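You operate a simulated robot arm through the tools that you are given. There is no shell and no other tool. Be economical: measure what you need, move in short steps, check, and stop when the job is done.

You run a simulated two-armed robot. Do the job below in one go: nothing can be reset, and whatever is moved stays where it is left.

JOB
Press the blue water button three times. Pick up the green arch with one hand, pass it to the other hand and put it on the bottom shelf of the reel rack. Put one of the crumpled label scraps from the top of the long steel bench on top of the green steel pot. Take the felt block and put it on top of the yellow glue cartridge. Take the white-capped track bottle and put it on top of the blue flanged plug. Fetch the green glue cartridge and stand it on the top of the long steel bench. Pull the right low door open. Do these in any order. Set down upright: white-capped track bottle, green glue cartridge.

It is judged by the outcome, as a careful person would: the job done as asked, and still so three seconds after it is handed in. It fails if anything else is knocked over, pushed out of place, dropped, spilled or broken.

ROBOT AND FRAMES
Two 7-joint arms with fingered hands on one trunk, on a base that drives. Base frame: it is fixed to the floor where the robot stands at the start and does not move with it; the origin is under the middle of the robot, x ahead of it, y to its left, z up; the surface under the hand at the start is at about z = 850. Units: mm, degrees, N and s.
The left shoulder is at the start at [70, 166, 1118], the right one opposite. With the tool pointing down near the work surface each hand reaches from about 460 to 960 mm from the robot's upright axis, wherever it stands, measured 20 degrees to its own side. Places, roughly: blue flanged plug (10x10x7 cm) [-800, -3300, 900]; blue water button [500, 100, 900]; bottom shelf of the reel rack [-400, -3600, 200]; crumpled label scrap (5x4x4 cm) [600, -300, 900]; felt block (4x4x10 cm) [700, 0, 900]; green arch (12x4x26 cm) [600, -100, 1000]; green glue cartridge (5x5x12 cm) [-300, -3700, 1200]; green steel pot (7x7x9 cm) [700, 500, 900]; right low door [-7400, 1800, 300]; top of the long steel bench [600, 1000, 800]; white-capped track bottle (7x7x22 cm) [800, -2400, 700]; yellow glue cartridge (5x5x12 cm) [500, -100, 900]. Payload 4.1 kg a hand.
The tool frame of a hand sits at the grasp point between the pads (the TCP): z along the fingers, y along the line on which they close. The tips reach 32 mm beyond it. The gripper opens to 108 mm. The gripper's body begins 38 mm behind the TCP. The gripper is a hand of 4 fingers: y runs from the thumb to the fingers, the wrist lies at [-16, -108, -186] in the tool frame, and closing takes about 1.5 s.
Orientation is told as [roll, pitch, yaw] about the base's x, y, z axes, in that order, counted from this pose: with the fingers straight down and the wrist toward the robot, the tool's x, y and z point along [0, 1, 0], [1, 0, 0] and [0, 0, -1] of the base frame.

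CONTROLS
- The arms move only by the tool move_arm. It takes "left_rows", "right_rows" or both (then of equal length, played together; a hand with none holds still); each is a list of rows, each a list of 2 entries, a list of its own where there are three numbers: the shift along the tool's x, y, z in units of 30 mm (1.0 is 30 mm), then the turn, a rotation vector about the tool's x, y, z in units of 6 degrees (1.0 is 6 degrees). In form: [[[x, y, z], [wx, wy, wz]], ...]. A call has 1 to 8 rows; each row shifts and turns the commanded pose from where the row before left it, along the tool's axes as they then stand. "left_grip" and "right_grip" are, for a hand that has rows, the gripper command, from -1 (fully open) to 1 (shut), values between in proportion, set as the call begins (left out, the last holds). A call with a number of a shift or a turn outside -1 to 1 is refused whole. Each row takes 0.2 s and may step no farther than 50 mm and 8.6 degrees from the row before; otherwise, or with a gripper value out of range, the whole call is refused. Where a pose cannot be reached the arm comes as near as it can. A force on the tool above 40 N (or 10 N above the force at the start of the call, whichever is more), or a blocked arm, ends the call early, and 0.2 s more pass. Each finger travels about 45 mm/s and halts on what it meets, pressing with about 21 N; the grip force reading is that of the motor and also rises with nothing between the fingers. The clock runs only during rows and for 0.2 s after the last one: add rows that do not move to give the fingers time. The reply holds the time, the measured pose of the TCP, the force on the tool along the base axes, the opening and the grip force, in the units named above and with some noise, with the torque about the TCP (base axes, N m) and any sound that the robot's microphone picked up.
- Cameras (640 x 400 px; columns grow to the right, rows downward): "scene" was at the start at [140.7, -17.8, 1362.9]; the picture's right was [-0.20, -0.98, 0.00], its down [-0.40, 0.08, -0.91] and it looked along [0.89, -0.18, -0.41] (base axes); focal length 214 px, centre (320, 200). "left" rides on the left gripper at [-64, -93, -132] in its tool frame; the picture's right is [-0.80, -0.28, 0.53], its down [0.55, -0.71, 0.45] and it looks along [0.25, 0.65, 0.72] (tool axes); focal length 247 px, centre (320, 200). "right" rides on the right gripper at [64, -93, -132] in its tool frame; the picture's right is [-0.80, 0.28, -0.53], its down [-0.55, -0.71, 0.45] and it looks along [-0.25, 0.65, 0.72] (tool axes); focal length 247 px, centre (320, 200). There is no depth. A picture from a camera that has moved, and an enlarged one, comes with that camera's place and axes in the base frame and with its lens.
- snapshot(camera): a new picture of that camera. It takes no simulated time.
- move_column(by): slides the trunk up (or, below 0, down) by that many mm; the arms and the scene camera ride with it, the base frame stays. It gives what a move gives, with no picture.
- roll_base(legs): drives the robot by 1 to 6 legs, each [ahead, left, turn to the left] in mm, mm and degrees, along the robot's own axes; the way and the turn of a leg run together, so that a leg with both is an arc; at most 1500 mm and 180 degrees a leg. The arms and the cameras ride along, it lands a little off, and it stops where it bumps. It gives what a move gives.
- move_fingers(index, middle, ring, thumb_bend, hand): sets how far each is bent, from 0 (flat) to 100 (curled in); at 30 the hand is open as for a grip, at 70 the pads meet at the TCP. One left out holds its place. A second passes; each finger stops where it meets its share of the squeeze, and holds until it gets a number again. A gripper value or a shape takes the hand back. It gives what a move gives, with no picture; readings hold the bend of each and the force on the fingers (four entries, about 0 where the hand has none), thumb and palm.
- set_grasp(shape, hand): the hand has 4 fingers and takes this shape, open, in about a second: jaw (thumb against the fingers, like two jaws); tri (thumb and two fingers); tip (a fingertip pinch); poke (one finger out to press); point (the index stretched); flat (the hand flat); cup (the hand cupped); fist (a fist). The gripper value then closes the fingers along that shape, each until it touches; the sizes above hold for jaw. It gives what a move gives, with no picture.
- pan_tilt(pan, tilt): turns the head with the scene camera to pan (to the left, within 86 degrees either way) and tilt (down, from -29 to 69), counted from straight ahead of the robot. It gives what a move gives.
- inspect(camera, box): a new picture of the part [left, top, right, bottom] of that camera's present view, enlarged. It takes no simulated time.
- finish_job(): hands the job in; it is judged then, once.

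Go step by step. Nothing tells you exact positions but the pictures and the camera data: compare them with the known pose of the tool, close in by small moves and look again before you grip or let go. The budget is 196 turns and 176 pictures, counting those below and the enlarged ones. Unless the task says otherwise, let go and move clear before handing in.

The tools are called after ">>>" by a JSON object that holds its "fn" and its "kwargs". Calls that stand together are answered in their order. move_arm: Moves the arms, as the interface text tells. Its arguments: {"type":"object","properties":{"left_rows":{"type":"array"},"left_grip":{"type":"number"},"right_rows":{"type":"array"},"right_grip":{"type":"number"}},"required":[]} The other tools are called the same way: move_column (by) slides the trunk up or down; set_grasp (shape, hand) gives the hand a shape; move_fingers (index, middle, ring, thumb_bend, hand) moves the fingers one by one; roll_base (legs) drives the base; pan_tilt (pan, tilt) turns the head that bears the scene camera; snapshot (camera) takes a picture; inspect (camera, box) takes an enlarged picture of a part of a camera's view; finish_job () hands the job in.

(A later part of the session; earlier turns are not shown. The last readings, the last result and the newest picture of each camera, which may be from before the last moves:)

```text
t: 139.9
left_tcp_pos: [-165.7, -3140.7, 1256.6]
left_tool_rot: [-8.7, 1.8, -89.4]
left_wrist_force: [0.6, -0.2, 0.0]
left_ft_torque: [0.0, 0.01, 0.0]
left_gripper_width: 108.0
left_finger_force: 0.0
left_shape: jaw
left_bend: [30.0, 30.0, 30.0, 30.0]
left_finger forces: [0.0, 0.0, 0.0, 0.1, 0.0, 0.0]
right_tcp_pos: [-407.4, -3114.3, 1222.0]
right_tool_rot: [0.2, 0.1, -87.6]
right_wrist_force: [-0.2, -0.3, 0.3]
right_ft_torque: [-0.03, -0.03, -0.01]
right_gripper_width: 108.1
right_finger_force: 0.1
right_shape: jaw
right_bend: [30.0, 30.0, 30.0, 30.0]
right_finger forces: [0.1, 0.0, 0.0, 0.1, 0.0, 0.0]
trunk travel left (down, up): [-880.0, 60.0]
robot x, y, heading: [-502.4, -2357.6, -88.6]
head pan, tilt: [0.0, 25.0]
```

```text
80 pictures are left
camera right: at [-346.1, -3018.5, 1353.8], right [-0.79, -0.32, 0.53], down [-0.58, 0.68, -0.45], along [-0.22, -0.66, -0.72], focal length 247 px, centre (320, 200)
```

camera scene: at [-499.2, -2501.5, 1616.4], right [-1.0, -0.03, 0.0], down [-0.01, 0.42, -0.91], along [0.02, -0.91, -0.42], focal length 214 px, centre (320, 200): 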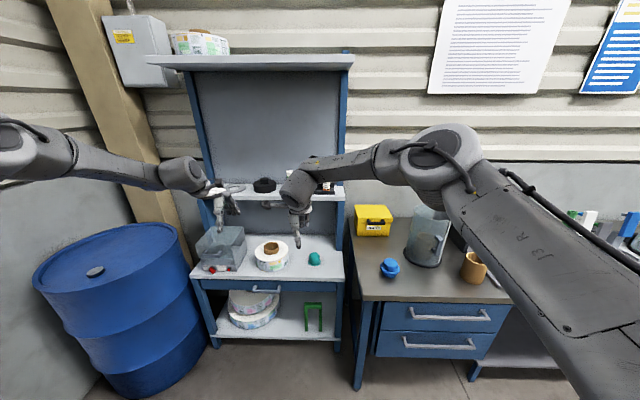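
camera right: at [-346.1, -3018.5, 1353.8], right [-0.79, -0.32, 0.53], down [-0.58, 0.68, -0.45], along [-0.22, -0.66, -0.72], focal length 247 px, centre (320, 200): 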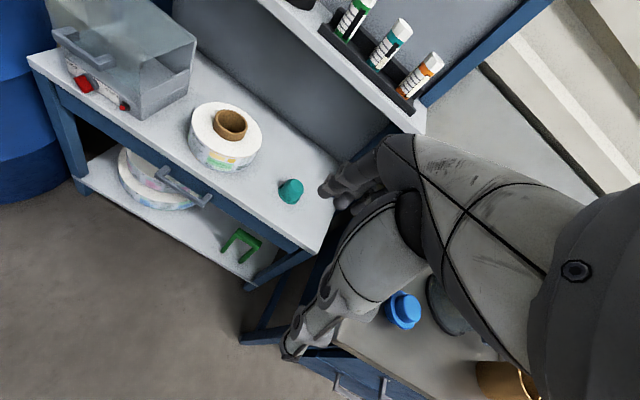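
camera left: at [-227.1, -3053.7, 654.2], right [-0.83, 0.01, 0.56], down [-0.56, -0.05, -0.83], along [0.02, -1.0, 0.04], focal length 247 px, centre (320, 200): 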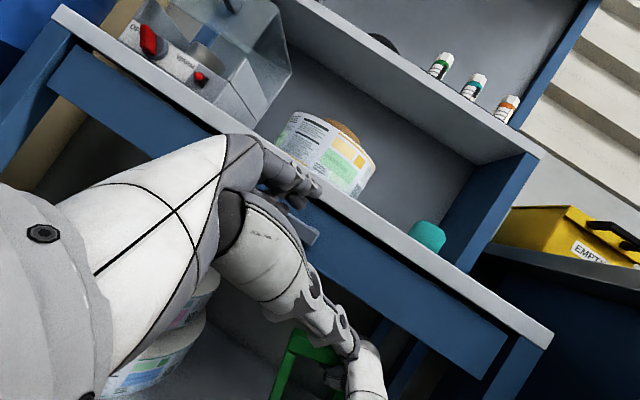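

The green cartridge's foot is at about [-293, -3690, 1125], top near 1215. I pull the left hand back, raise the trunk 60, and drive up to the rack, right hand high.

>>> {"fn": "move_column", "kwargs": {"by": 60}}

>>> {"fn": "move_arm", "kwargs": {"left_rows": [[[0, -0.9, -0.2], [0, 0, 0]], [[0, -0.9, -0.2], [0, 0, 0]], [[0, -0.9, -0.2], [0, 0, 0]], [[0, -0.9, -0.2], [0, 0, 0]], [[0, -0.9, -0.2], [0, 0, 0]], [[0, -0.9, -0.2], [0, 0, 0]], [[0, -0.9, -0.2], [0, 0, 0]], [[0, -0.9, -0.2], [0, 0, 0]]], "right_rows": [[[0, 0, 0], [0, 0, 0]], [[0, 0, 0], [0, 0, 0]], [[0, 0, 0], [0, 0, 0]], [[0, 0, 0], [0, 0, 0]], [[0, 0, 0], [0, 0, 0]], [[0, 0, 0], [0, 0, 0]], [[0, 0, 0], [0, 0, 0]], [[0, 0, 0], [0, 0, 0]]], "right_grip": -0.6}}

>>> {"fn": "roll_base", "kwargs": {"legs": [[430, 114, 0]]}}

>>> {"fn": "snapshot", "kwargs": {"camera": "right"}}

>>> {"fn": "snapshot", "kwargs": {"camera": "scene"}}

```text
t: 140.9
left_tcp_pos: [-163.0, -3140.8, 1316.4]
left_tool_rot: [-8.7, 2.0, -89.5]
left_wrist_force: [-0.1, -0.6, -0.2]
left_ft_torque: [-0.02, 0.02, 0.0]
left_gripper_width: 107.7
left_finger_force: 0.1
left_shape: jaw
left_bend: [30.0, 30.0, 30.0, 30.0]
left_finger forces: [0.0, 0.0, 0.1, 0.0, 0.1, 0.0]
right_tcp_pos: [-407.1, -3114.4, 1281.1]
right_tool_rot: [0.2, 0.2, -87.7]
right_wrist_force: [-0.6, 0.5, -0.2]
right_ft_torque: [0.0, 0.0, 0.01]
right_gripper_width: 108.0
right_finger_force: 0.0
right_shape: jaw
right_bend: [30.0, 30.0, 30.0, 30.0]
right_finger forces: [0.0, 0.0, 0.0, 0.1, 0.0, 0.0]
trunk travel left (down, up): [-940.0, 0.0]
robot x, y, heading: [-503.4, -2353.7, -88.4]
head pan, tilt: [0.0, 25.0]
```

```text
t: 142.7
left_tcp_pos: [-55.2, -3023.0, 1345.6]
left_tool_rot: [-9.2, 1.8, -89.9]
left_wrist_force: [0.6, -0.5, 0.3]
left_ft_torque: [-0.02, 0.03, 0.01]
left_gripper_width: 107.8
left_finger_force: 0.1
left_shape: jaw
left_bend: [30.0, 30.0, 30.0, 30.0]
left_finger forces: [0.1, 0.1, 0.1, 0.0, 0.0, 0.0]
left hand out of reach, approached as far as the arm can: row 1, 2, 3, 4, 5, 6, 7, 8
right_tcp_pos: [-406.7, -3113.0, 1281.8]
right_tool_rot: [0.1, 0.2, -87.5]
right_wrist_force: [-0.3, 1.2, 0.3]
right_ft_torque: [-0.01, 0.03, 0.0]
right_gripper_width: 86.8
right_finger_force: 0.0
right_shape: jaw
right_bend: [26.0, 34.0, 32.0, 54.0]
right_finger forces: [0.0, 0.0, 0.0, 0.1, 0.0, 0.0]
trunk travel left (down, up): [-940.0, 0.0]
robot x, y, heading: [-503.7, -2359.6, -88.4]
head pan, tilt: [0.0, 25.0]
```

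```text
t: 145.4
left_tcp_pos: [67.4, -3455.5, 1346.3]
left_tool_rot: [-9.1, 1.9, -90.1]
left_wrist_force: [-0.1, 0.7, -0.7]
left_ft_torque: [0.0, 0.0, -0.01]
left_gripper_width: 107.8
left_finger_force: 0.2
left_shape: jaw
left_bend: [30.0, 30.0, 30.0, 30.0]
left_finger forces: [0.0, 0.1, 0.0, 0.0, 0.0, 0.1]
right_tcp_pos: [-281.8, -3544.5, 1283.4]
right_tool_rot: [0.3, 0.1, -87.5]
right_wrist_force: [-0.7, 0.0, 0.3]
right_ft_torque: [-0.03, 0.06, 0.0]
right_gripper_width: 86.6
right_finger_force: 0.0
right_shape: jaw
right_bend: [26.0, 34.0, 32.0, 54.0]
right_finger forces: [0.1, 0.0, 0.1, 0.0, 0.1, 0.1]
trunk travel left (down, up): [-940.0, 0.0]
robot x, y, heading: [-376.1, -2789.3, -88.8]
head pan, tilt: [0.0, 25.0]
```

```text
79 pictures are left
camera right: at [-220.9, -3449.0, 1415.0], right [-0.79, -0.32, 0.53], down [-0.58, 0.68, -0.45], along [-0.22, -0.66, -0.72], focal length 247 px, centre (320, 200)
```

right: 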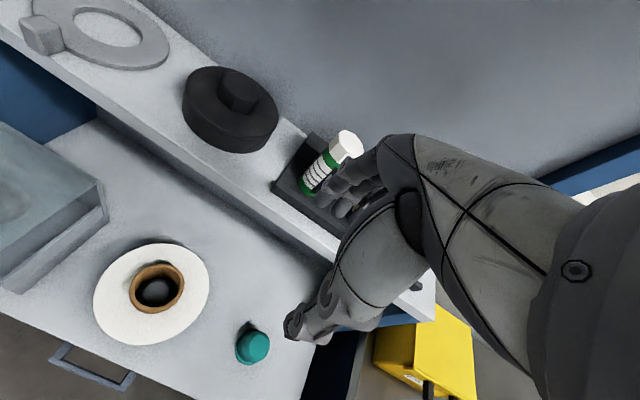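

```text
78 pictures are left
camera scene: at [-373.5, -2931.3, 1676.7], right [-1.0, -0.02, 0.0], down [-0.01, 0.42, -0.91], along [0.02, -0.91, -0.42], focal length 214 px, centre (320, 200)
```

scene: 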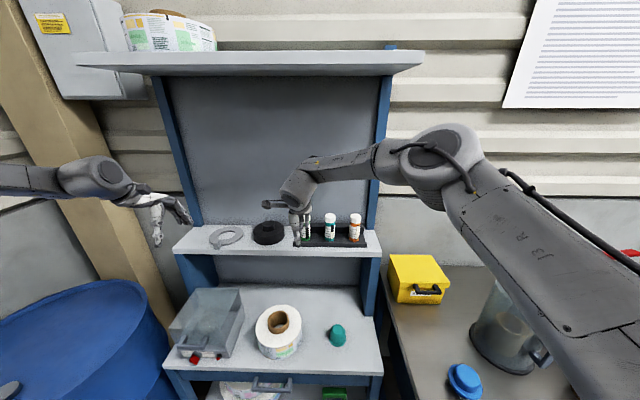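

The cartridge top is near 1240, so I lift the right hand 45 mm first, then go forward over it and look.

>>> {"fn": "move_arm", "kwargs": {"right_rows": [[[0, 0, -0.8], [0, 0, 0]], [[0, 0, -0.8], [0, 0, 0]]]}}

>>> {"fn": "roll_base", "kwargs": {"legs": [[110, -5, 0]]}}

>>> {"fn": "snapshot", "kwargs": {"camera": "right"}}

>>> {"fn": "inspect", "kwargs": {"camera": "scene", "box": [240, 150, 400, 270]}}

```text
t: 146.0
left_tcp_pos: [69.0, -3456.4, 1346.7]
left_tool_rot: [-9.0, 1.8, -90.1]
left_wrist_force: [-0.2, 0.2, -0.3]
left_ft_torque: [-0.01, -0.02, 0.02]
left_gripper_width: 107.8
left_finger_force: 0.1
left_shape: jaw
left_bend: [30.0, 30.0, 30.0, 30.0]
left_finger forces: [0.1, 0.1, 0.0, 0.0, 0.0, 0.1]
right_tcp_pos: [-281.5, -3542.5, 1329.8]
right_tool_rot: [0.2, 0.1, -87.5]
right_wrist_force: [-0.9, 0.0, -0.7]
right_ft_torque: [-0.02, 0.01, -0.01]
right_gripper_width: 86.8
right_finger_force: 0.0
right_shape: jaw
right_bend: [26.0, 34.0, 32.0, 54.0]
right_finger forces: [0.0, 0.0, 0.1, 0.0, 0.0, 0.0]
trunk travel left (down, up): [-940.0, 0.0]
robot x, y, heading: [-376.3, -2791.8, -88.9]
head pan, tilt: [0.0, 25.0]
```

```text
t: 147.2
left_tcp_pos: [66.8, -3561.1, 1348.9]
left_tool_rot: [-9.0, 1.5, -90.1]
left_wrist_force: [0.0, 0.5, -0.5]
left_ft_torque: [-0.02, -0.03, 0.01]
left_gripper_width: 108.0
left_finger_force: 0.0
left_shape: jaw
left_bend: [30.0, 30.0, 30.0, 30.0]
left_finger forces: [0.0, 0.0, 0.1, 0.1, 0.0, 0.0]
right_tcp_pos: [-284.1, -3649.5, 1332.8]
right_tool_rot: [0.2, -0.1, -87.6]
right_wrist_force: [-0.5, -0.1, 1.3]
right_ft_torque: [-0.06, 0.01, 0.03]
right_gripper_width: 86.7
right_finger_force: 0.0
right_shape: jaw
right_bend: [26.0, 34.0, 32.0, 54.0]
right_finger forces: [0.0, 0.0, 0.1, 0.0, 0.1, 0.0]
trunk travel left (down, up): [-940.0, 0.0]
robot x, y, heading: [-381.1, -2902.8, -88.6]
head pan, tilt: [0.0, 25.0]
```

```text
77 pictures are left
camera right: at [-222.5, -3553.5, 1464.9], right [-0.79, -0.32, 0.53], down [-0.58, 0.68, -0.45], along [-0.22, -0.66, -0.72], focal length 247 px, centre (320, 200)
```

right: 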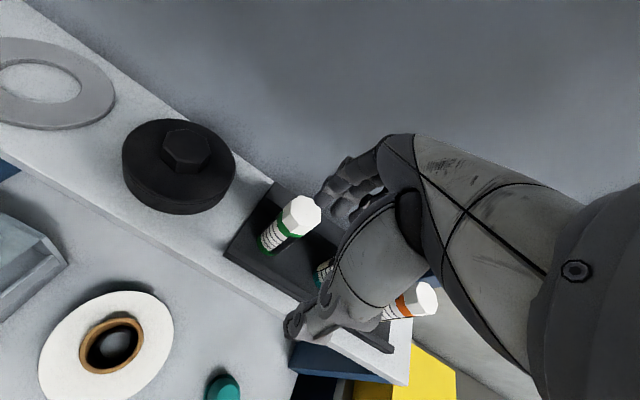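

```text
3.33 times, centred on (320, 210) of scene
camera zoom: at [-375.3, -3036.1, 1677.1], right [-1.0, -0.03, 0.0], down [-0.01, 0.42, -0.91], along [0.02, -0.91, -0.42], focal length 715 px, centre (320, 167)
```

zoom: 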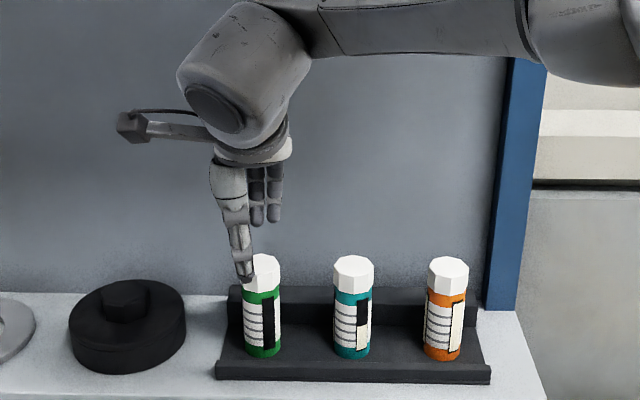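

Now clear: the green cartridge stands at [-290, -3740], from 1095 to 1225. I move over it and check the alignment before descending.

>>> {"fn": "move_arm", "kwargs": {"right_rows": [[[-0.08, 0.75, 0], [0, 0, 0]], [[-0.08, 0.75, 0], [0, 0, 0]], [[-0.08, 0.75, 0], [0, 0, 0]], [[-0.08, 0.75, 0], [0, 0, 0]], [[0, 0, 0.8], [0, 0, 0]], [[0, 0, 0.6], [0, 0, 0]]]}}

>>> {"fn": "snapshot", "kwargs": {"camera": "right"}}

>>> {"fn": "inspect", "kwargs": {"camera": "scene", "box": [240, 150, 400, 270]}}

```text
t: 148.6
left_tcp_pos: [66.2, -3567.3, 1346.3]
left_tool_rot: [-9.1, 1.8, -90.1]
left_wrist_force: [0.2, 0.6, -0.5]
left_ft_torque: [-0.02, 0.01, 0.05]
left_gripper_width: 107.9
left_finger_force: 0.1
left_shape: jaw
left_bend: [30.0, 30.0, 30.0, 30.0]
left_finger forces: [0.1, 0.0, 0.1, 0.0, 0.0, 0.1]
right_tcp_pos: [-290.4, -3745.7, 1286.5]
right_tool_rot: [0.2, 0.2, -87.6]
right_wrist_force: [0.1, 0.7, 0.2]
right_ft_torque: [0.0, -0.03, -0.02]
right_gripper_width: 86.6
right_finger_force: 0.0
right_shape: jaw
right_bend: [26.0, 34.0, 32.0, 54.0]
right_finger forces: [0.0, 0.1, 0.1, 0.0, 0.0, 0.0]
trunk travel left (down, up): [-940.0, 0.0]
robot x, y, heading: [-376.9, -2900.4, -88.9]
head pan, tilt: [0.0, 25.0]
```

```text
75 pictures are left
camera right: at [-230.6, -3650.3, 1418.9], right [-0.79, -0.32, 0.53], down [-0.58, 0.68, -0.45], along [-0.22, -0.66, -0.72], focal length 247 px, centre (320, 200)
```

right: 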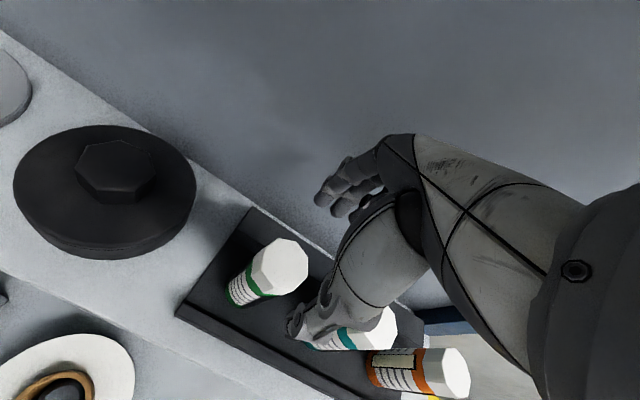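

```text
3.33 times, centred on (320, 210) of scene
camera zoom: at [-376.4, -3043.3, 1676.4], right [-1.0, -0.02, 0.0], down [-0.01, 0.42, -0.91], along [0.02, -0.91, -0.42], focal length 715 px, centre (320, 167)
```

zoom: 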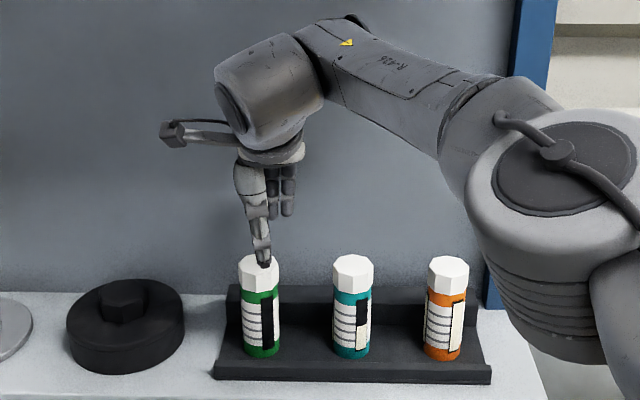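

Aligned within a few millimetres; I correct slightly and descend around the cap.

>>> {"fn": "move_arm", "kwargs": {"right_rows": [[[0.17, -0.17, 0], [0, 0, 0]], [[0, 0, 0.6], [0, 0, 0]], [[0, 0, 0.7], [0, 0, 0]], [[0, 0, 0.7], [0, 0, 0]], [[0, 0, 0.6], [0, 0, 0]]]}}

>>> {"fn": "inspect", "kwargs": {"camera": "scene", "box": [240, 150, 400, 270]}}

>>> {"fn": "snapshot", "kwargs": {"camera": "right"}}

```text
t: 149.8
left_tcp_pos: [66.3, -3567.5, 1344.6]
left_tool_rot: [-9.0, 1.8, -90.1]
left_wrist_force: [0.7, 0.2, -0.7]
left_ft_torque: [-0.01, 0.01, 0.0]
left_gripper_width: 107.8
left_finger_force: 0.2
left_shape: jaw
left_bend: [30.0, 30.0, 30.0, 30.0]
left_finger forces: [0.0, 0.0, 0.0, 0.0, 0.0, 0.0]
right_tcp_pos: [-283.7, -3740.3, 1207.8]
right_tool_rot: [0.1, 0.2, -87.5]
right_wrist_force: [0.4, -0.9, 0.1]
right_ft_torque: [0.01, 0.01, -0.02]
right_gripper_width: 86.5
right_finger_force: 0.1
right_shape: jaw
right_bend: [26.0, 34.0, 32.0, 54.0]
right_finger forces: [0.1, 0.0, 0.0, 0.1, 0.0, 0.0]
trunk travel left (down, up): [-940.0, 0.0]
robot x, y, heading: [-377.7, -2899.4, -88.6]
head pan, tilt: [0.0, 25.0]
```

```text
3.33 times, centred on (320, 210) of scene
camera zoom: at [-375.2, -3043.0, 1676.4], right [-1.0, -0.03, 0.0], down [-0.01, 0.42, -0.91], along [0.02, -0.91, -0.42], focal length 715 px, centre (320, 167)
```

zoom: 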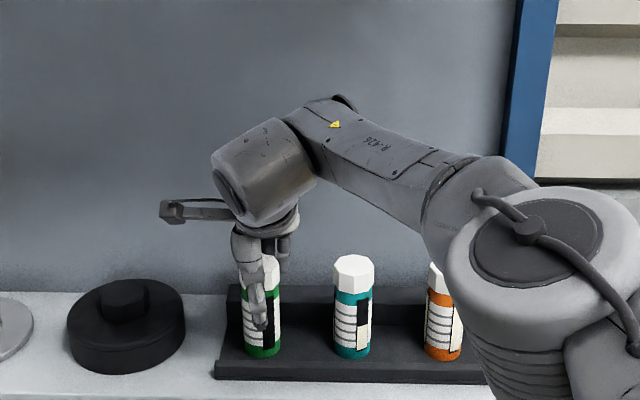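

```text
72 pictures are left
camera right: at [-223.2, -3645.5, 1340.8], right [-0.79, -0.32, 0.53], down [-0.58, 0.68, -0.45], along [-0.22, -0.66, -0.72], focal length 247 px, centre (320, 200)
```

right: 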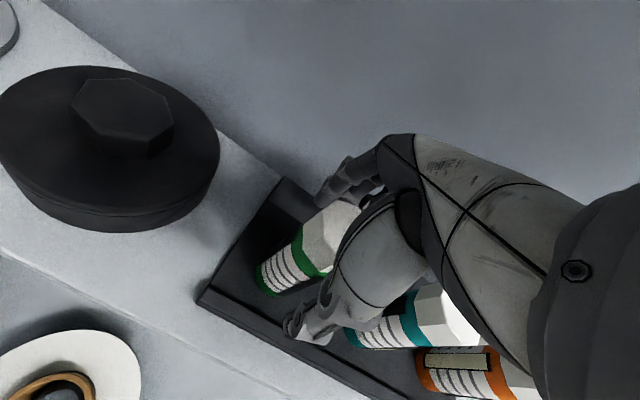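

The cap is between thumb and fingers. Close and lift.

>>> {"fn": "move_arm", "kwargs": {"right_rows": [[[0, 0, 0], [0, 0, 0]], [[0, 0, 0], [0, 0, 0]], [[0, 0, 0], [0, 0, 0]], [[0, 0, 0], [0, 0, 0]], [[0, 0, 0], [0, 0, 0]], [[0, 0, 0], [0, 0, 0]]], "right_grip": 1}}

>>> {"fn": "move_arm", "kwargs": {"right_rows": [[[0, 0, -0.5], [0, 0, 0]], [[0, 0, -0.9], [0, 0, 0]], [[0, 0, -0.9], [0, 0, 0]], [[0, 0, -0.9], [0, 0, 0]], [[0, 0, -0.9], [0, 0, 0]], [[0, 0, -0.9], [0, 0, 0]]]}}

>>> {"fn": "inspect", "kwargs": {"camera": "scene", "box": [240, 150, 400, 270]}}

```text
t: 151.2
left_tcp_pos: [67.0, -3566.2, 1345.3]
left_tool_rot: [-9.0, 1.8, -90.0]
left_wrist_force: [0.3, 0.5, 0.5]
left_ft_torque: [0.0, 0.02, 0.01]
left_gripper_width: 107.9
left_finger_force: 0.0
left_shape: jaw
left_bend: [30.0, 30.0, 30.0, 30.0]
left_finger forces: [0.0, 0.1, 0.0, 0.0, 0.0, 0.1]
right_tcp_pos: [-285.2, -3741.0, 1207.5]
right_tool_rot: [0.2, 0.2, -87.5]
right_wrist_force: [-0.4, -0.9, 0.4]
right_ft_torque: [0.02, 0.0, -0.01]
right_gripper_width: 37.2
right_finger_force: 20.6
right_shape: jaw
right_bend: [74.0, 50.0, 55.0, 74.0]
right_finger forces: [10.5, 6.7, 0.0, 0.0, 17.9, 0.0]
trunk travel left (down, up): [-940.0, 0.0]
robot x, y, heading: [-380.5, -2898.3, -88.9]
head pan, tilt: [0.0, 25.0]
```

```text
t: 152.6
left_tcp_pos: [68.0, -3566.0, 1345.7]
left_tool_rot: [-9.0, 1.7, -90.1]
left_wrist_force: [0.0, 0.1, 0.4]
left_ft_torque: [0.0, -0.02, 0.02]
left_gripper_width: 107.6
left_finger_force: 0.1
left_shape: jaw
left_bend: [30.0, 30.0, 30.0, 30.0]
left_finger forces: [0.1, 0.0, 0.1, 0.1, 0.0, 0.1]
right_tcp_pos: [-284.8, -3740.2, 1359.1]
right_tool_rot: [0.1, 0.1, -87.6]
right_wrist_force: [0.4, -0.3, -1.9]
right_ft_torque: [0.0, -0.01, 0.0]
right_gripper_width: 37.5
right_finger_force: 21.1
right_shape: jaw
right_bend: [74.0, 50.0, 55.0, 74.0]
right_finger forces: [10.8, 6.5, 0.0, 0.0, 17.6, 0.0]
trunk travel left (down, up): [-940.0, 0.0]
robot x, y, heading: [-381.5, -2899.1, -88.4]
head pan, tilt: [0.0, 25.0]
```

```text
3.33 times, centred on (320, 210) of scene
camera zoom: at [-374.7, -3042.4, 1676.4], right [-1.0, -0.03, 0.0], down [-0.01, 0.42, -0.91], along [0.02, -0.91, -0.42], focal length 715 px, centre (320, 167)
```

zoom: 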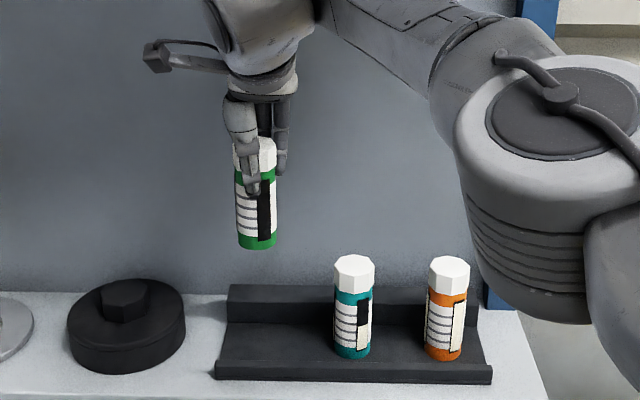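

The cartridge is held firmly. I back away and turn left to face the white bench with the track bottle.

>>> {"fn": "roll_base", "kwargs": {"legs": [[-600, 0, 0], [0, 0, 88.5]]}}

>>> {"fn": "pan_tilt", "kwargs": {"pan": 0, "tilt": 38}}

>>> {"fn": "snapshot", "kwargs": {"camera": "scene"}}

```text
t: 159.8
left_tcp_pos: [281.9, -1864.7, 1345.6]
left_tool_rot: [-9.1, 1.9, -1.8]
left_wrist_force: [0.8, 1.1, -0.1]
left_ft_torque: [0.03, -0.02, 0.0]
left_gripper_width: 107.8
left_finger_force: 0.0
left_shape: jaw
left_bend: [30.0, 30.0, 30.0, 30.0]
left_finger forces: [0.1, 0.0, 0.1, 0.1, 0.0, 0.1]
right_tcp_pos: [447.2, -2221.0, 1359.3]
right_tool_rot: [0.3, 0.2, 0.6]
right_wrist_force: [0.1, -0.4, -1.9]
right_ft_torque: [0.04, 0.0, -0.04]
right_gripper_width: 36.7
right_finger_force: 21.5
right_shape: jaw
right_bend: [74.0, 50.0, 55.0, 75.0]
right_finger forces: [10.5, 6.5, 0.1, 0.0, 17.3, 0.0]
trunk travel left (down, up): [-940.0, 0.0]
robot x, y, heading: [-394.9, -2291.5, -0.2]
head pan, tilt: [0.0, 25.0]
```

```text
t: 160.5
left_tcp_pos: [282.7, -1865.8, 1345.3]
left_tool_rot: [-9.0, 1.9, -1.7]
left_wrist_force: [-0.1, -0.2, -0.2]
left_ft_torque: [0.02, 0.01, -0.01]
left_gripper_width: 107.8
left_finger_force: 0.0
left_shape: jaw
left_bend: [30.0, 30.0, 30.0, 30.0]
left_finger forces: [0.1, 0.0, 0.0, 0.0, 0.0, 0.0]
right_tcp_pos: [447.2, -2222.2, 1357.9]
right_tool_rot: [0.3, 0.1, 0.7]
right_wrist_force: [-0.5, 0.1, -1.8]
right_ft_torque: [-0.01, -0.02, 0.0]
right_gripper_width: 36.9
right_finger_force: 21.4
right_shape: jaw
right_bend: [74.0, 50.0, 55.0, 75.0]
right_finger forces: [10.6, 6.5, 0.1, 0.0, 17.2, 0.0]
trunk travel left (down, up): [-940.0, 0.0]
robot x, y, heading: [-393.0, -2292.4, -0.2]
head pan, tilt: [0.0, 38.0]
```

```text
70 pictures are left
camera scene: at [-259.7, -2290.9, 1656.1], right [0.0, -1.0, 0.0], down [-0.62, 0.0, -0.79], along [0.79, 0.0, -0.62], focal length 214 px, centre (320, 200)
```

scene: 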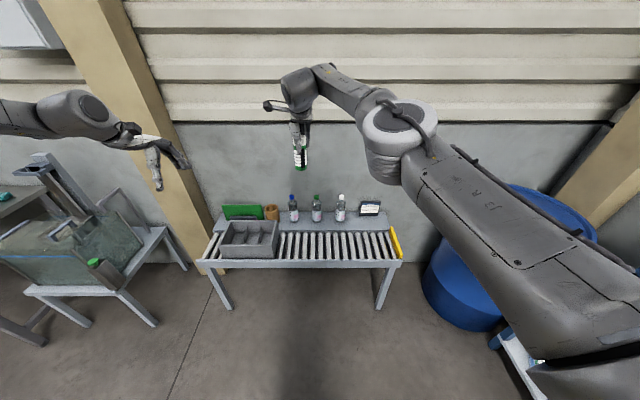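

The white-capped bottle stands rightmost on the conveyor's rear strip at about [748, -2418], base 700, top 920. I retract the right hand with the cartridge, level the left hand, and drive up.

>>> {"fn": "move_arm", "kwargs": {"left_rows": [[[0, 0, 0], [0, 0.75, 0]], [[0, 0, 0], [0, 0.75, 0]], [[0, 0, 0], [0.3, 0, -0.2]], [[0, 0, 0], [0, 0, 0]], [[0, 0, 0], [0, 0, 0]], [[0, 0, 0], [0, 0, 0]], [[0, 0, 0], [0, 0, 0]], [[0, 0, 0], [0, 0, 0]]], "right_rows": [[[0, -0.95, -0.3], [0, 0, 0]], [[0, -0.95, -0.3], [0, 0, 0]], [[0, -0.95, -0.3], [0, 0, 0]], [[0, -0.95, -0.3], [0, 0, 0]], [[0, -0.95, -0.3], [0, 0, 0]], [[0, -0.95, -0.3], [0, 0, 0]], [[0, -0.95, -0.3], [0, 0, 0]], [[0, -0.95, -0.3], [0, 0, 0]]]}}

>>> {"fn": "roll_base", "kwargs": {"legs": [[440, -420, 0]]}}

>>> {"fn": "move_column", "kwargs": {"by": -300}}

>>> {"fn": "snapshot", "kwargs": {"camera": "scene"}}

>>> {"fn": "snapshot", "kwargs": {"camera": "left"}}

```text
t: 162.3
left_tcp_pos: [311.1, -1832.1, 1343.8]
left_tool_rot: [-0.2, 3.7, -0.9]
left_wrist_force: [-0.4, 0.4, 0.2]
left_ft_torque: [0.02, -0.04, -0.01]
left_gripper_width: 108.0
left_finger_force: 0.1
left_shape: jaw
left_bend: [30.0, 30.0, 30.0, 30.0]
left_finger forces: [0.0, 0.1, 0.0, 0.0, 0.0, 0.0]
left hand out of reach, approached as far as the arm can: row 1, 2, 3
right_tcp_pos: [217.8, -2223.4, 1431.3]
right_tool_rot: [0.1, 0.1, 0.7]
right_wrist_force: [-1.4, 0.4, -1.9]
right_ft_torque: [0.02, 0.03, -0.01]
right_gripper_width: 37.2
right_finger_force: 20.9
right_shape: jaw
right_bend: [74.0, 50.0, 55.0, 75.0]
right_finger forces: [10.9, 6.8, 0.1, 0.1, 17.3, 0.0]
trunk travel left (down, up): [-940.0, 0.0]
robot x, y, heading: [-395.3, -2290.0, -0.4]
head pan, tilt: [0.0, 38.0]
```

```text
t: 165.8
left_tcp_pos: [744.2, -2257.4, 1343.1]
left_tool_rot: [-0.3, 3.7, -0.7]
left_wrist_force: [0.1, -0.2, 0.1]
left_ft_torque: [-0.02, -0.03, -0.01]
left_gripper_width: 107.8
left_finger_force: 0.0
left_shape: jaw
left_bend: [30.0, 30.0, 30.0, 30.0]
left_finger forces: [0.1, 0.0, 0.0, 0.1, 0.0, 0.0]
right_tcp_pos: [653.1, -2649.5, 1430.9]
right_tool_rot: [0.0, 0.1, 0.9]
right_wrist_force: [0.1, 0.7, -2.2]
right_ft_torque: [0.0, 0.03, -0.01]
right_gripper_width: 36.8
right_finger_force: 20.7
right_shape: jaw
right_bend: [74.0, 50.0, 55.0, 75.0]
right_finger forces: [10.9, 6.7, 0.0, 0.0, 17.3, 0.0]
trunk travel left (down, up): [-940.0, 0.0]
robot x, y, heading: [34.9, -2720.4, -0.2]
head pan, tilt: [0.0, 38.0]
```

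```text
t: 168.8
left_tcp_pos: [745.0, -2260.2, 1042.9]
left_tool_rot: [-0.2, 3.7, -0.7]
left_wrist_force: [0.3, -0.9, -0.1]
left_ft_torque: [0.01, 0.01, -0.02]
left_gripper_width: 107.9
left_finger_force: 0.1
left_shape: jaw
left_bend: [30.0, 30.0, 30.0, 30.0]
left_finger forces: [0.0, 0.0, 0.0, 0.1, 0.0, 0.0]
right_tcp_pos: [651.9, -2650.5, 1131.7]
right_tool_rot: [0.2, 0.1, 0.9]
right_wrist_force: [0.2, -0.6, -1.7]
right_ft_torque: [0.02, 0.04, 0.02]
right_gripper_width: 36.9
right_finger_force: 21.0
right_shape: jaw
right_bend: [74.0, 50.0, 55.0, 75.0]
right_finger forces: [10.9, 6.6, 0.0, 0.1, 17.3, 0.0]
trunk travel left (down, up): [-640.0, 300.0]
robot x, y, heading: [39.8, -2721.8, -0.3]
head pan, tilt: [0.0, 38.0]
```

```text
69 pictures are left
camera scene: at [174.9, -2720.4, 1356.1], right [0.0, -1.0, 0.0], down [-0.62, 0.0, -0.79], along [0.79, 0.0, -0.62], focal length 214 px, centre (320, 200)
```

scene: 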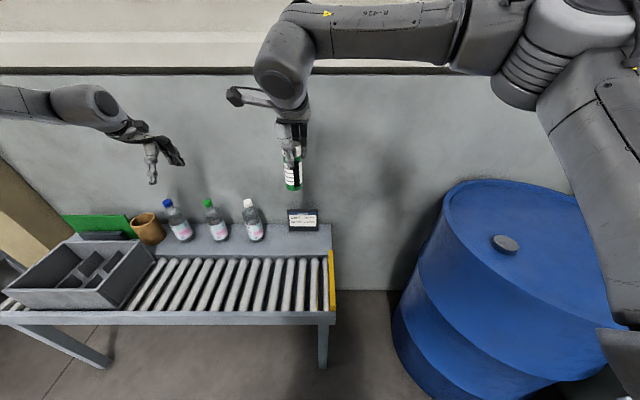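

```text
68 pictures are left
camera left: at [660.7, -2323.0, 1179.8], right [-0.33, -0.8, -0.51], down [-0.73, 0.56, -0.4], along [0.6, 0.24, -0.76], focal length 247 px, centre (320, 200)
```

left: 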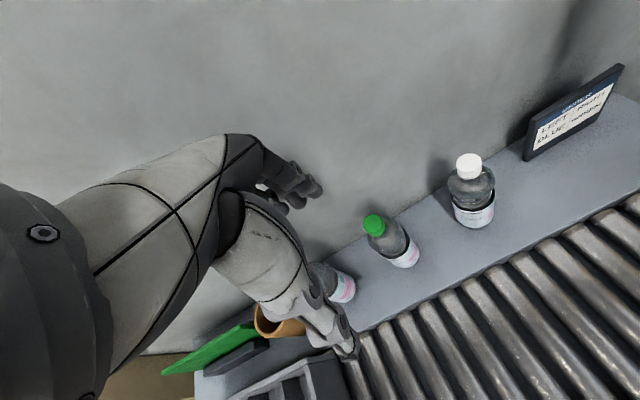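

The bottle is at [840, -2432], base about 592, cap top about 830. I bring the left hand over it.

>>> {"fn": "move_arm", "kwargs": {"left_rows": [[[-0.955, 0.53, 0.4], [-0.1, 0, 0]], [[-0.955, 0.53, 0.4], [-0.1, 0, 0]], [[-0.955, 0.53, 0.4], [-0.1, 0, 0]], [[-0.955, 0.53, 0.4], [-0.1, 0, 0]], [[-0.955, 0.53, 0.4], [-0.1, 0, 0]], [[-0.955, 0.53, 0.4], [-0.1, 0, 0]]]}}

>>> {"fn": "snapshot", "kwargs": {"camera": "left"}}

>>> {"fn": "inspect", "kwargs": {"camera": "scene", "box": [130, 120, 310, 260]}}

```text
t: 170.2
left_tcp_pos: [866.8, -2389.1, 967.4]
left_tool_rot: [-0.6, 0.1, -0.8]
left_wrist_force: [-36.7, 7.9, 5.9]
left_ft_torque: [-0.05, -1.1, 1.07]
left_gripper_width: 100.6
left_finger_force: 0.1
left_shape: jaw
left_bend: [30.0, 43.0, 34.0, 30.0]
left_finger forces: [0.0, 31.7, 4.7, 0.0, 0.0, 0.1]
left hand out of reach, approached as far as the arm can: row 1, 2, 3, 4, 5, 6
right_tcp_pos: [646.3, -2647.7, 1133.8]
right_tool_rot: [0.0, -0.2, 1.1]
right_wrist_force: [-0.4, -0.8, -2.6]
right_ft_torque: [0.01, 0.03, -0.01]
right_gripper_width: 37.0
right_finger_force: 20.9
right_shape: jaw
right_bend: [74.0, 50.0, 55.0, 75.0]
right_finger forces: [11.0, 6.7, 0.0, 0.1, 17.3, 0.0]
trunk travel left (down, up): [-640.0, 300.0]
robot x, y, heading: [40.1, -2719.8, -0.2]
head pan, tilt: [0.0, 38.0]
```

```text
67 pictures are left
camera left: at [773.4, -2451.4, 1098.5], right [-0.3, -0.8, -0.52], down [-0.7, 0.56, -0.45], along [0.65, 0.23, -0.72], focal length 247 px, centre (320, 200)
```

left: 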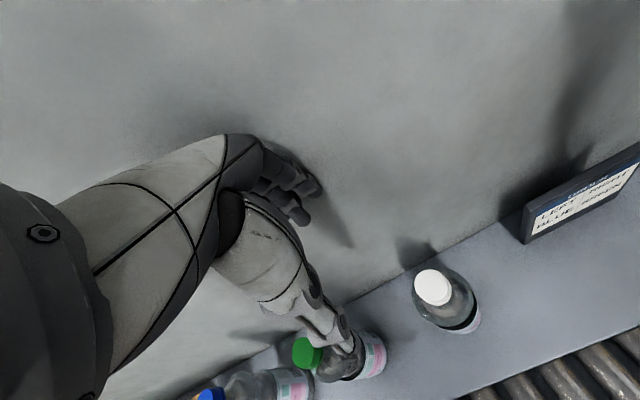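

```text
2.86 times, centred on (220, 190) of scene
camera zoom: at [166.5, -2718.0, 1357.0], right [0.0, -1.0, 0.0], down [-0.61, 0.0, -0.79], along [0.79, 0.0, -0.61], focal length 613 px, centre (606, 229)
```

zoom: 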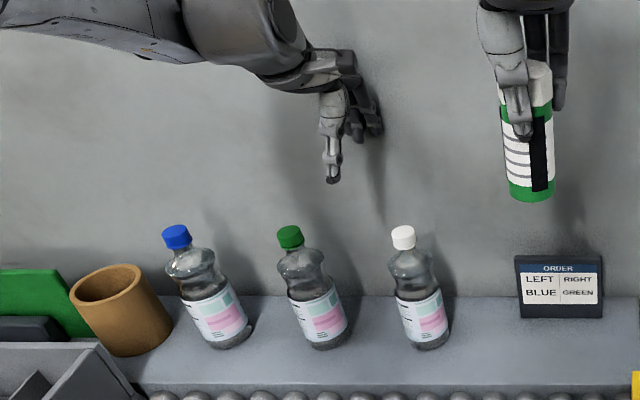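

The left fingers touched the wall; the bottle is close to it. I back off and turn the hand so that it closes along the wall instead.

>>> {"fn": "move_arm", "kwargs": {"left_rows": [[[0, -0.9, -0.3], [0, 0, 0]], [[0, -0.9, 0], [0, 0, 0]], [[0, -0.9, 0], [0, 0, 1]], [[0, 0, 0], [0, 0, 1]], [[0, 0, 0], [0, 0, 1]], [[0, 0, 0], [0, 0, 1]], [[0, 0, 0], [0, 0, 1]], [[0, 0, 0], [0, 0, 1]]]}}

>>> {"fn": "move_arm", "kwargs": {"left_rows": [[[0, 0, 0], [0, 0, 1]], [[0, 0, 0], [0, 0, 1]], [[0, 0, 0], [0, 0, 1]], [[0, 0, 0], [0, 0, 1]], [[0, 0, 0], [0, 0, 1]], [[0, 0, 0], [0, 0, 1]]]}}

```text
t: 171.9
left_tcp_pos: [818.6, -2368.8, 968.6]
left_tool_rot: [-0.2, 0.0, -36.7]
left_wrist_force: [-0.1, 0.8, -0.1]
left_ft_torque: [-0.01, 0.0, -0.01]
left_gripper_width: 108.0
left_finger_force: 0.0
left_shape: jaw
left_bend: [30.0, 30.0, 30.0, 30.0]
left_finger forces: [0.0, 0.0, 0.0, 0.1, 0.1, 0.0]
left hand out of reach, approached as far as the arm can: row 1, 2
right_tcp_pos: [653.0, -2650.0, 1129.2]
right_tool_rot: [0.1, 0.2, 1.0]
right_wrist_force: [-0.1, 0.2, -1.5]
right_ft_torque: [-0.01, 0.0, -0.01]
right_gripper_width: 36.8
right_finger_force: 21.2
right_shape: jaw
right_bend: [74.0, 50.0, 55.0, 75.0]
right_finger forces: [11.0, 6.7, 0.0, 0.1, 17.3, 0.0]
trunk travel left (down, up): [-640.0, 300.0]
robot x, y, heading: [38.4, -2719.1, 0.1]
head pan, tilt: [0.0, 38.0]
```

```text
t: 173.3
left_tcp_pos: [818.3, -2369.8, 966.6]
left_tool_rot: [-0.3, -0.1, -72.8]
left_wrist_force: [-0.5, -0.6, -0.3]
left_ft_torque: [-0.02, 0.03, 0.0]
left_gripper_width: 108.0
left_finger_force: 0.1
left_shape: jaw
left_bend: [30.0, 30.0, 30.0, 30.0]
left_finger forces: [0.0, 0.1, 0.0, 0.0, 0.1, 0.0]
right_tcp_pos: [653.9, -2652.5, 1129.4]
right_tool_rot: [0.2, 0.3, 0.9]
right_wrist_force: [0.6, 0.6, -2.8]
right_ft_torque: [-0.01, 0.0, 0.01]
right_gripper_width: 36.8
right_finger_force: 21.1
right_shape: jaw
right_bend: [74.0, 50.0, 55.0, 75.0]
right_finger forces: [11.0, 6.8, 0.0, 0.2, 17.3, 0.1]
trunk travel left (down, up): [-640.0, 300.0]
robot x, y, heading: [41.9, -2717.0, -0.3]
head pan, tilt: [0.0, 38.0]
```

>>> {"fn": "move_arm", "kwargs": {"left_rows": [[[0.03, 0.73, 0], [0, 0, 0]], [[0.03, 0.73, 0.4], [0, 0, 0]], [[0.03, 0.73, 0.6], [0, 0, 0]]]}}

>>> {"fn": "snapshot", "kwargs": {"camera": "left"}}

>>> {"fn": "inspect", "kwargs": {"camera": "scene", "box": [130, 120, 310, 260]}}

```text
t: 174.2
left_tcp_pos: [843.0, -2430.7, 937.2]
left_tool_rot: [-0.3, -0.1, -72.7]
left_wrist_force: [-0.4, -0.4, -0.3]
left_ft_torque: [0.0, -0.02, -0.01]
left_gripper_width: 107.9
left_finger_force: 0.1
left_shape: jaw
left_bend: [30.0, 30.0, 30.0, 30.0]
left_finger forces: [0.0, 0.0, 0.0, 0.1, 0.0, 0.0]
right_tcp_pos: [653.8, -2651.7, 1129.7]
right_tool_rot: [0.2, 0.3, 0.9]
right_wrist_force: [-0.5, -0.8, -2.6]
right_ft_torque: [0.03, 0.0, 0.01]
right_gripper_width: 36.8
right_finger_force: 21.1
right_shape: jaw
right_bend: [74.0, 50.0, 55.0, 75.0]
right_finger forces: [10.9, 6.6, 0.0, 0.1, 17.3, 0.0]
trunk travel left (down, up): [-640.0, 300.0]
robot x, y, heading: [38.3, -2720.0, -0.1]
head pan, tilt: [0.0, 38.0]
```

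```text
65 pictures are left
camera left: at [754.3, -2362.8, 1069.0], right [-0.85, 0.03, -0.53], down [0.31, 0.84, -0.45], along [0.43, -0.55, -0.72], focal length 247 px, centre (320, 200)
```

left: 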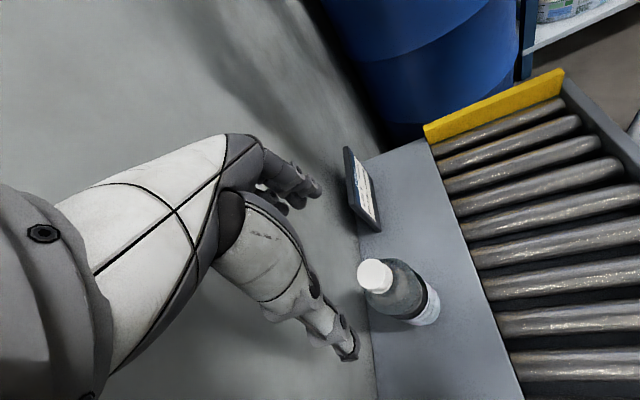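

```text
2.86 times, centred on (220, 190) of scene
camera zoom: at [176.0, -2721.2, 1356.0], right [0.0, -1.0, 0.0], down [-0.62, 0.0, -0.79], along [0.79, 0.0, -0.62], focal length 613 px, centre (606, 229)
```

zoom: 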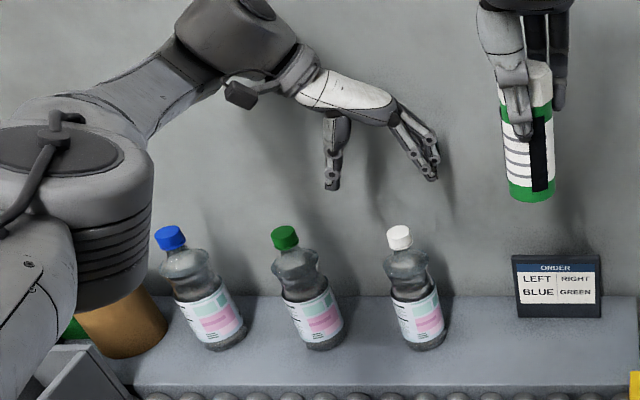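

The cap top is at [841, -2436, 825]; the hand straddles it well. I descend to cap height.

>>> {"fn": "move_arm", "kwargs": {"left_rows": [[[-0.05, 0.13, 0.8], [0, 0, 0]], [[0, 0, 0.9], [0, 0, 0]], [[0, 0, 0.9], [0, 0, 0]], [[0, 0, 0.9], [0, 0, 0]], [[0, 0, 0.65], [0, 0, 0]]]}}

>>> {"fn": "inspect", "kwargs": {"camera": "scene", "box": [180, 140, 310, 250]}}

>>> {"fn": "inspect", "kwargs": {"camera": "left", "box": [230, 140, 460, 340]}}

```text
t: 175.3
left_tcp_pos: [835.9, -2437.2, 815.1]
left_tool_rot: [-0.2, -0.2, -72.6]
left_wrist_force: [0.1, -0.7, -0.8]
left_ft_torque: [-0.01, -0.01, 0.03]
left_gripper_width: 107.6
left_finger_force: 0.0
left_shape: jaw
left_bend: [30.0, 30.0, 30.0, 30.0]
left_finger forces: [0.0, 0.0, 0.1, 0.0, 0.0, 0.0]
left hand out of reach, approached as far as the arm can: row 5
right_tcp_pos: [653.5, -2650.8, 1130.4]
right_tool_rot: [0.2, 0.2, 0.9]
right_wrist_force: [0.2, 1.0, -2.2]
right_ft_torque: [0.0, 0.0, 0.0]
right_gripper_width: 37.0
right_finger_force: 20.5
right_shape: jaw
right_bend: [74.0, 50.0, 55.0, 75.0]
right_finger forces: [10.9, 6.7, 0.1, 0.1, 17.2, 0.0]
trunk travel left (down, up): [-640.0, 300.0]
robot x, y, heading: [38.0, -2721.1, -0.3]
head pan, tilt: [0.0, 38.0]
```

```text
3.64 times, centred on (245, 195) of scene
camera zoom: at [175.5, -2720.1, 1356.0], right [0.0, -1.0, 0.0], down [-0.62, 0.0, -0.79], along [0.79, 0.0, -0.62], focal length 780 px, centre (593, 218)
```

zoom: 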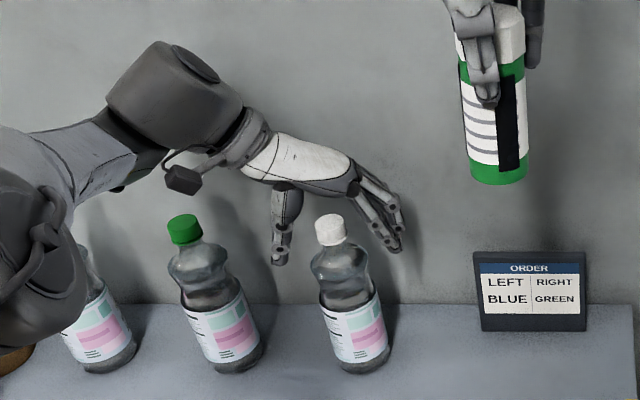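

```text
2.00 times, centred on (345, 240) of left
camera zoom: at [747.2, -2368.5, 945.8], right [-0.85, 0.03, -0.53], down [0.31, 0.84, -0.45], along [0.43, -0.55, -0.72], focal length 494 px, centre (270, 120)
```

zoom: 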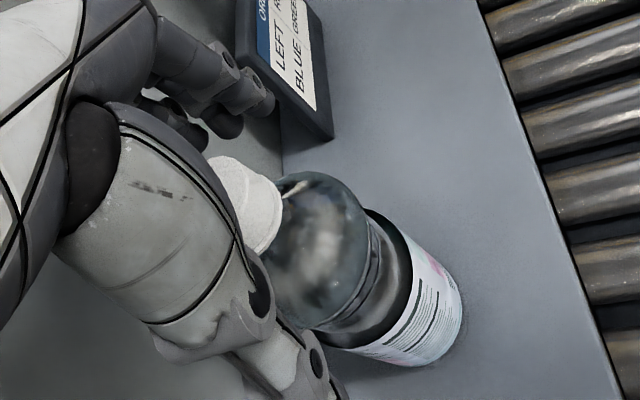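

>>> {"fn": "move_column", "kwargs": {"by": -8}}

>>> {"fn": "move_arm", "kwargs": {"left_rows": [[[0, 0, 0], [0, 0, 0]], [[0, 0, 0], [0, 0, 0]], [[0, 0, 0], [0, 0, 0]], [[0, 0, 0], [0, 0, 0]], [[0, 0, 0], [0, 0, 0]], [[0, 0, 0], [0, 0, 0]], [[0, 0, 0], [0, 0, 0]], [[0, 0, 0], [0, 0, 0]]], "left_grip": 1}}

>>> {"fn": "inspect", "kwargs": {"camera": "scene", "box": [180, 140, 310, 250]}}

```text
t: 175.9
left_tcp_pos: [836.5, -2438.0, 806.5]
left_tool_rot: [-0.2, -0.2, -72.7]
left_wrist_force: [-0.5, 1.8, 0.1]
left_ft_torque: [0.01, 0.0, -0.02]
left_gripper_width: 107.8
left_finger_force: 0.1
left_shape: jaw
left_bend: [30.0, 30.0, 30.0, 30.0]
left_finger forces: [0.0, 0.0, 0.1, 0.0, 0.0, 0.1]
right_tcp_pos: [653.7, -2650.7, 1122.1]
right_tool_rot: [0.1, 0.2, 0.9]
right_wrist_force: [0.4, 0.2, -1.7]
right_ft_torque: [-0.03, 0.0, 0.0]
right_gripper_width: 36.8
right_finger_force: 20.8
right_shape: jaw
right_bend: [74.0, 50.0, 55.0, 75.0]
right_finger forces: [10.9, 6.6, 0.0, 0.0, 17.3, 0.0]
trunk travel left (down, up): [-632.0, 308.0]
robot x, y, heading: [39.4, -2720.2, 0.1]
head pan, tilt: [0.0, 38.0]
```

```text
t: 177.7
left_tcp_pos: [835.5, -2437.7, 808.3]
left_tool_rot: [-0.1, -0.1, -72.8]
left_wrist_force: [-0.4, 1.0, 9.2]
left_ft_torque: [0.03, -0.07, 0.0]
left_gripper_width: 48.4
left_finger_force: 21.0
left_shape: jaw
left_bend: [74.0, 47.0, 52.0, 72.0]
left_finger forces: [9.4, 6.0, 0.0, 0.0, 15.6, 0.0]
right_tcp_pos: [652.0, -2650.7, 1122.4]
right_tool_rot: [0.1, 0.0, 0.8]
right_wrist_force: [0.5, 0.1, -1.4]
right_ft_torque: [-0.02, 0.04, 0.0]
right_gripper_width: 36.6
right_finger_force: 21.1
right_shape: jaw
right_bend: [74.0, 50.0, 55.0, 75.0]
right_finger forces: [10.9, 6.7, 0.1, 0.0, 17.4, 0.0]
trunk travel left (down, up): [-632.0, 308.0]
robot x, y, heading: [38.0, -2721.7, 0.0]
head pan, tilt: [0.0, 38.0]
```

```text
3.64 times, centred on (245, 195) of scene
camera zoom: at [173.8, -2720.7, 1348.2], right [0.0, -1.0, 0.0], down [-0.62, 0.0, -0.79], along [0.79, 0.0, -0.62], focal length 780 px, centre (593, 218)
```

zoom: 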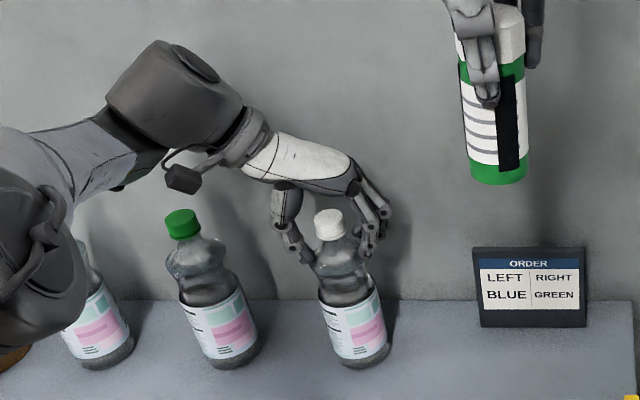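

The fingers are on the 46 mm cap. I lift gently.

>>> {"fn": "move_arm", "kwargs": {"left_rows": [[[0, 0, -0.3], [0, 0, 0]], [[0, 0, -0.5], [0, 0, 0]], [[0, 0, -0.6], [0, 0, 0]], [[0, 0, -0.8], [0, 0, 0]], [[0, 0, -0.9], [0, 0, 0]]]}}

>>> {"fn": "inspect", "kwargs": {"camera": "scene", "box": [180, 130, 310, 250]}}

```text
t: 178.9
left_tcp_pos: [836.5, -2437.0, 900.4]
left_tool_rot: [-0.2, -0.2, -72.7]
left_wrist_force: [-0.6, 0.3, 0.6]
left_ft_torque: [-0.02, 0.0, 0.04]
left_gripper_width: 32.6
left_finger_force: 21.4
left_shape: jaw
left_bend: [76.0, 53.0, 52.0, 82.0]
left_finger forces: [0.1, 0.0, 0.0, 0.1, 0.0, 0.0]
right_tcp_pos: [652.5, -2650.5, 1123.5]
right_tool_rot: [0.1, 0.1, 0.9]
right_wrist_force: [0.0, -0.3, -2.0]
right_ft_torque: [0.03, 0.01, 0.02]
right_gripper_width: 36.7
right_finger_force: 21.2
right_shape: jaw
right_bend: [74.0, 50.0, 55.0, 75.0]
right_finger forces: [10.9, 6.8, 0.0, 0.1, 17.3, 0.0]
trunk travel left (down, up): [-632.0, 308.0]
robot x, y, heading: [36.0, -2718.6, 0.1]
head pan, tilt: [0.0, 38.0]
```

```text
3.33 times, centred on (245, 190) of scene
camera zoom: at [174.7, -2720.5, 1348.0], right [0.0, -1.0, 0.0], down [-0.62, 0.0, -0.79], along [0.79, 0.0, -0.62], focal length 715 px, centre (570, 233)
```

zoom: 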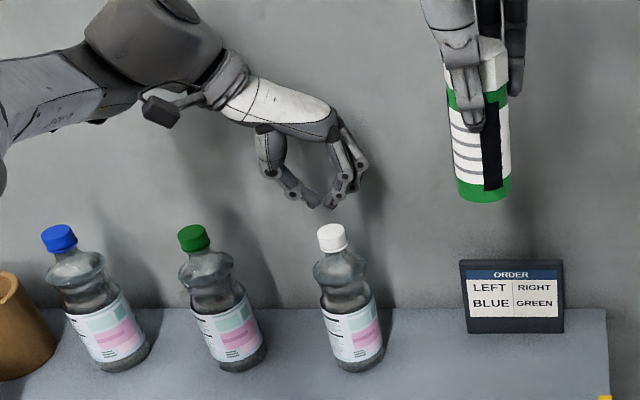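

It slipped off the sloping shoulder; the bottle still stands. I retry higher so that only the cap is pinched.

>>> {"fn": "move_arm", "kwargs": {"left_rows": [[[0, 0, 0], [0, 0, 0]], [[0, 0, 0], [0, 0, 0]], [[0, 0, 0], [0, 0, 0]], [[0, 0, 0], [0, 0, 0]], [[0, 0, 0], [0, 0, 0]], [[0, 0, 0.8], [0, 0, 0]], [[0, 0, 0.9], [0, 0, 0]], [[0, 0, 0.85], [0, 0, 0]]], "left_grip": -1}}

>>> {"fn": "inspect", "kwargs": {"camera": "left", "box": [230, 140, 460, 340]}}

>>> {"fn": "move_arm", "kwargs": {"left_rows": [[[0, 0, 0], [0, 0, 0]], [[0, 0, 0], [0, 0, 0]], [[0, 0, 0], [0, 0, 0]], [[0, 0, 0], [0, 0, 0]], [[0, 0, 0], [0, 0, 0]], [[0, 0, 0], [0, 0, 0]], [[0, 0, 0], [0, 0, 0]], [[0, 0, 0], [0, 0, 0]]], "left_grip": 1}}

```text
t: 180.7
left_tcp_pos: [835.6, -2436.9, 824.8]
left_tool_rot: [-0.1, -0.2, -72.8]
left_wrist_force: [0.3, -0.3, -0.1]
left_ft_torque: [0.02, -0.03, -0.01]
left_gripper_width: 107.5
left_finger_force: 0.1
left_shape: jaw
left_bend: [30.0, 30.0, 30.0, 30.0]
left_finger forces: [0.0, 0.0, 0.0, 0.1, 0.1, 0.1]
right_tcp_pos: [653.6, -2650.7, 1122.9]
right_tool_rot: [0.3, 0.2, 0.9]
right_wrist_force: [-0.5, -1.0, -2.2]
right_ft_torque: [0.03, -0.03, -0.03]
right_gripper_width: 36.9
right_finger_force: 20.9
right_shape: jaw
right_bend: [74.0, 50.0, 55.0, 75.0]
right_finger forces: [10.9, 6.6, 0.0, 0.0, 17.2, 0.1]
trunk travel left (down, up): [-632.0, 308.0]
robot x, y, heading: [33.3, -2722.9, -0.0]
head pan, tilt: [0.0, 38.0]
```

```text
2.00 times, centred on (345, 240) of left
camera zoom: at [747.3, -2368.4, 955.7], right [-0.85, 0.03, -0.53], down [0.31, 0.84, -0.45], along [0.43, -0.55, -0.72], focal length 494 px, centre (270, 120)
```

zoom: 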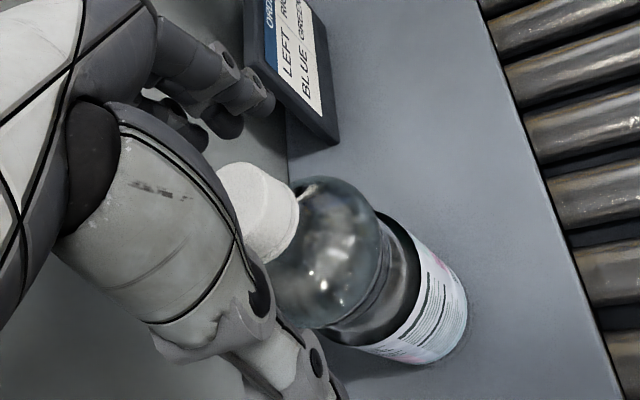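

```text
t: 182.5
left_tcp_pos: [835.0, -2437.2, 824.7]
left_tool_rot: [-0.1, -0.1, -72.8]
left_wrist_force: [-0.8, -0.3, -0.6]
left_ft_torque: [0.01, -0.03, 0.03]
left_gripper_width: 23.2
left_finger_force: 21.1
left_shape: jaw
left_bend: [73.0, 56.0, 64.0, 75.0]
left_finger forces: [9.0, 6.8, 0.0, 0.1, 17.1, 0.0]
right_tcp_pos: [653.8, -2650.3, 1122.4]
right_tool_rot: [0.2, 0.2, 0.9]
right_wrist_force: [-0.1, -0.9, -2.1]
right_ft_torque: [0.0, -0.02, -0.01]
right_gripper_width: 36.8
right_finger_force: 21.4
right_shape: jaw
right_bend: [74.0, 50.0, 55.0, 75.0]
right_finger forces: [10.8, 6.7, 0.0, 0.1, 17.3, 0.0]
trunk travel left (down, up): [-632.0, 308.0]
robot x, y, heading: [42.3, -2721.7, -0.0]
head pan, tilt: [0.0, 38.0]
```

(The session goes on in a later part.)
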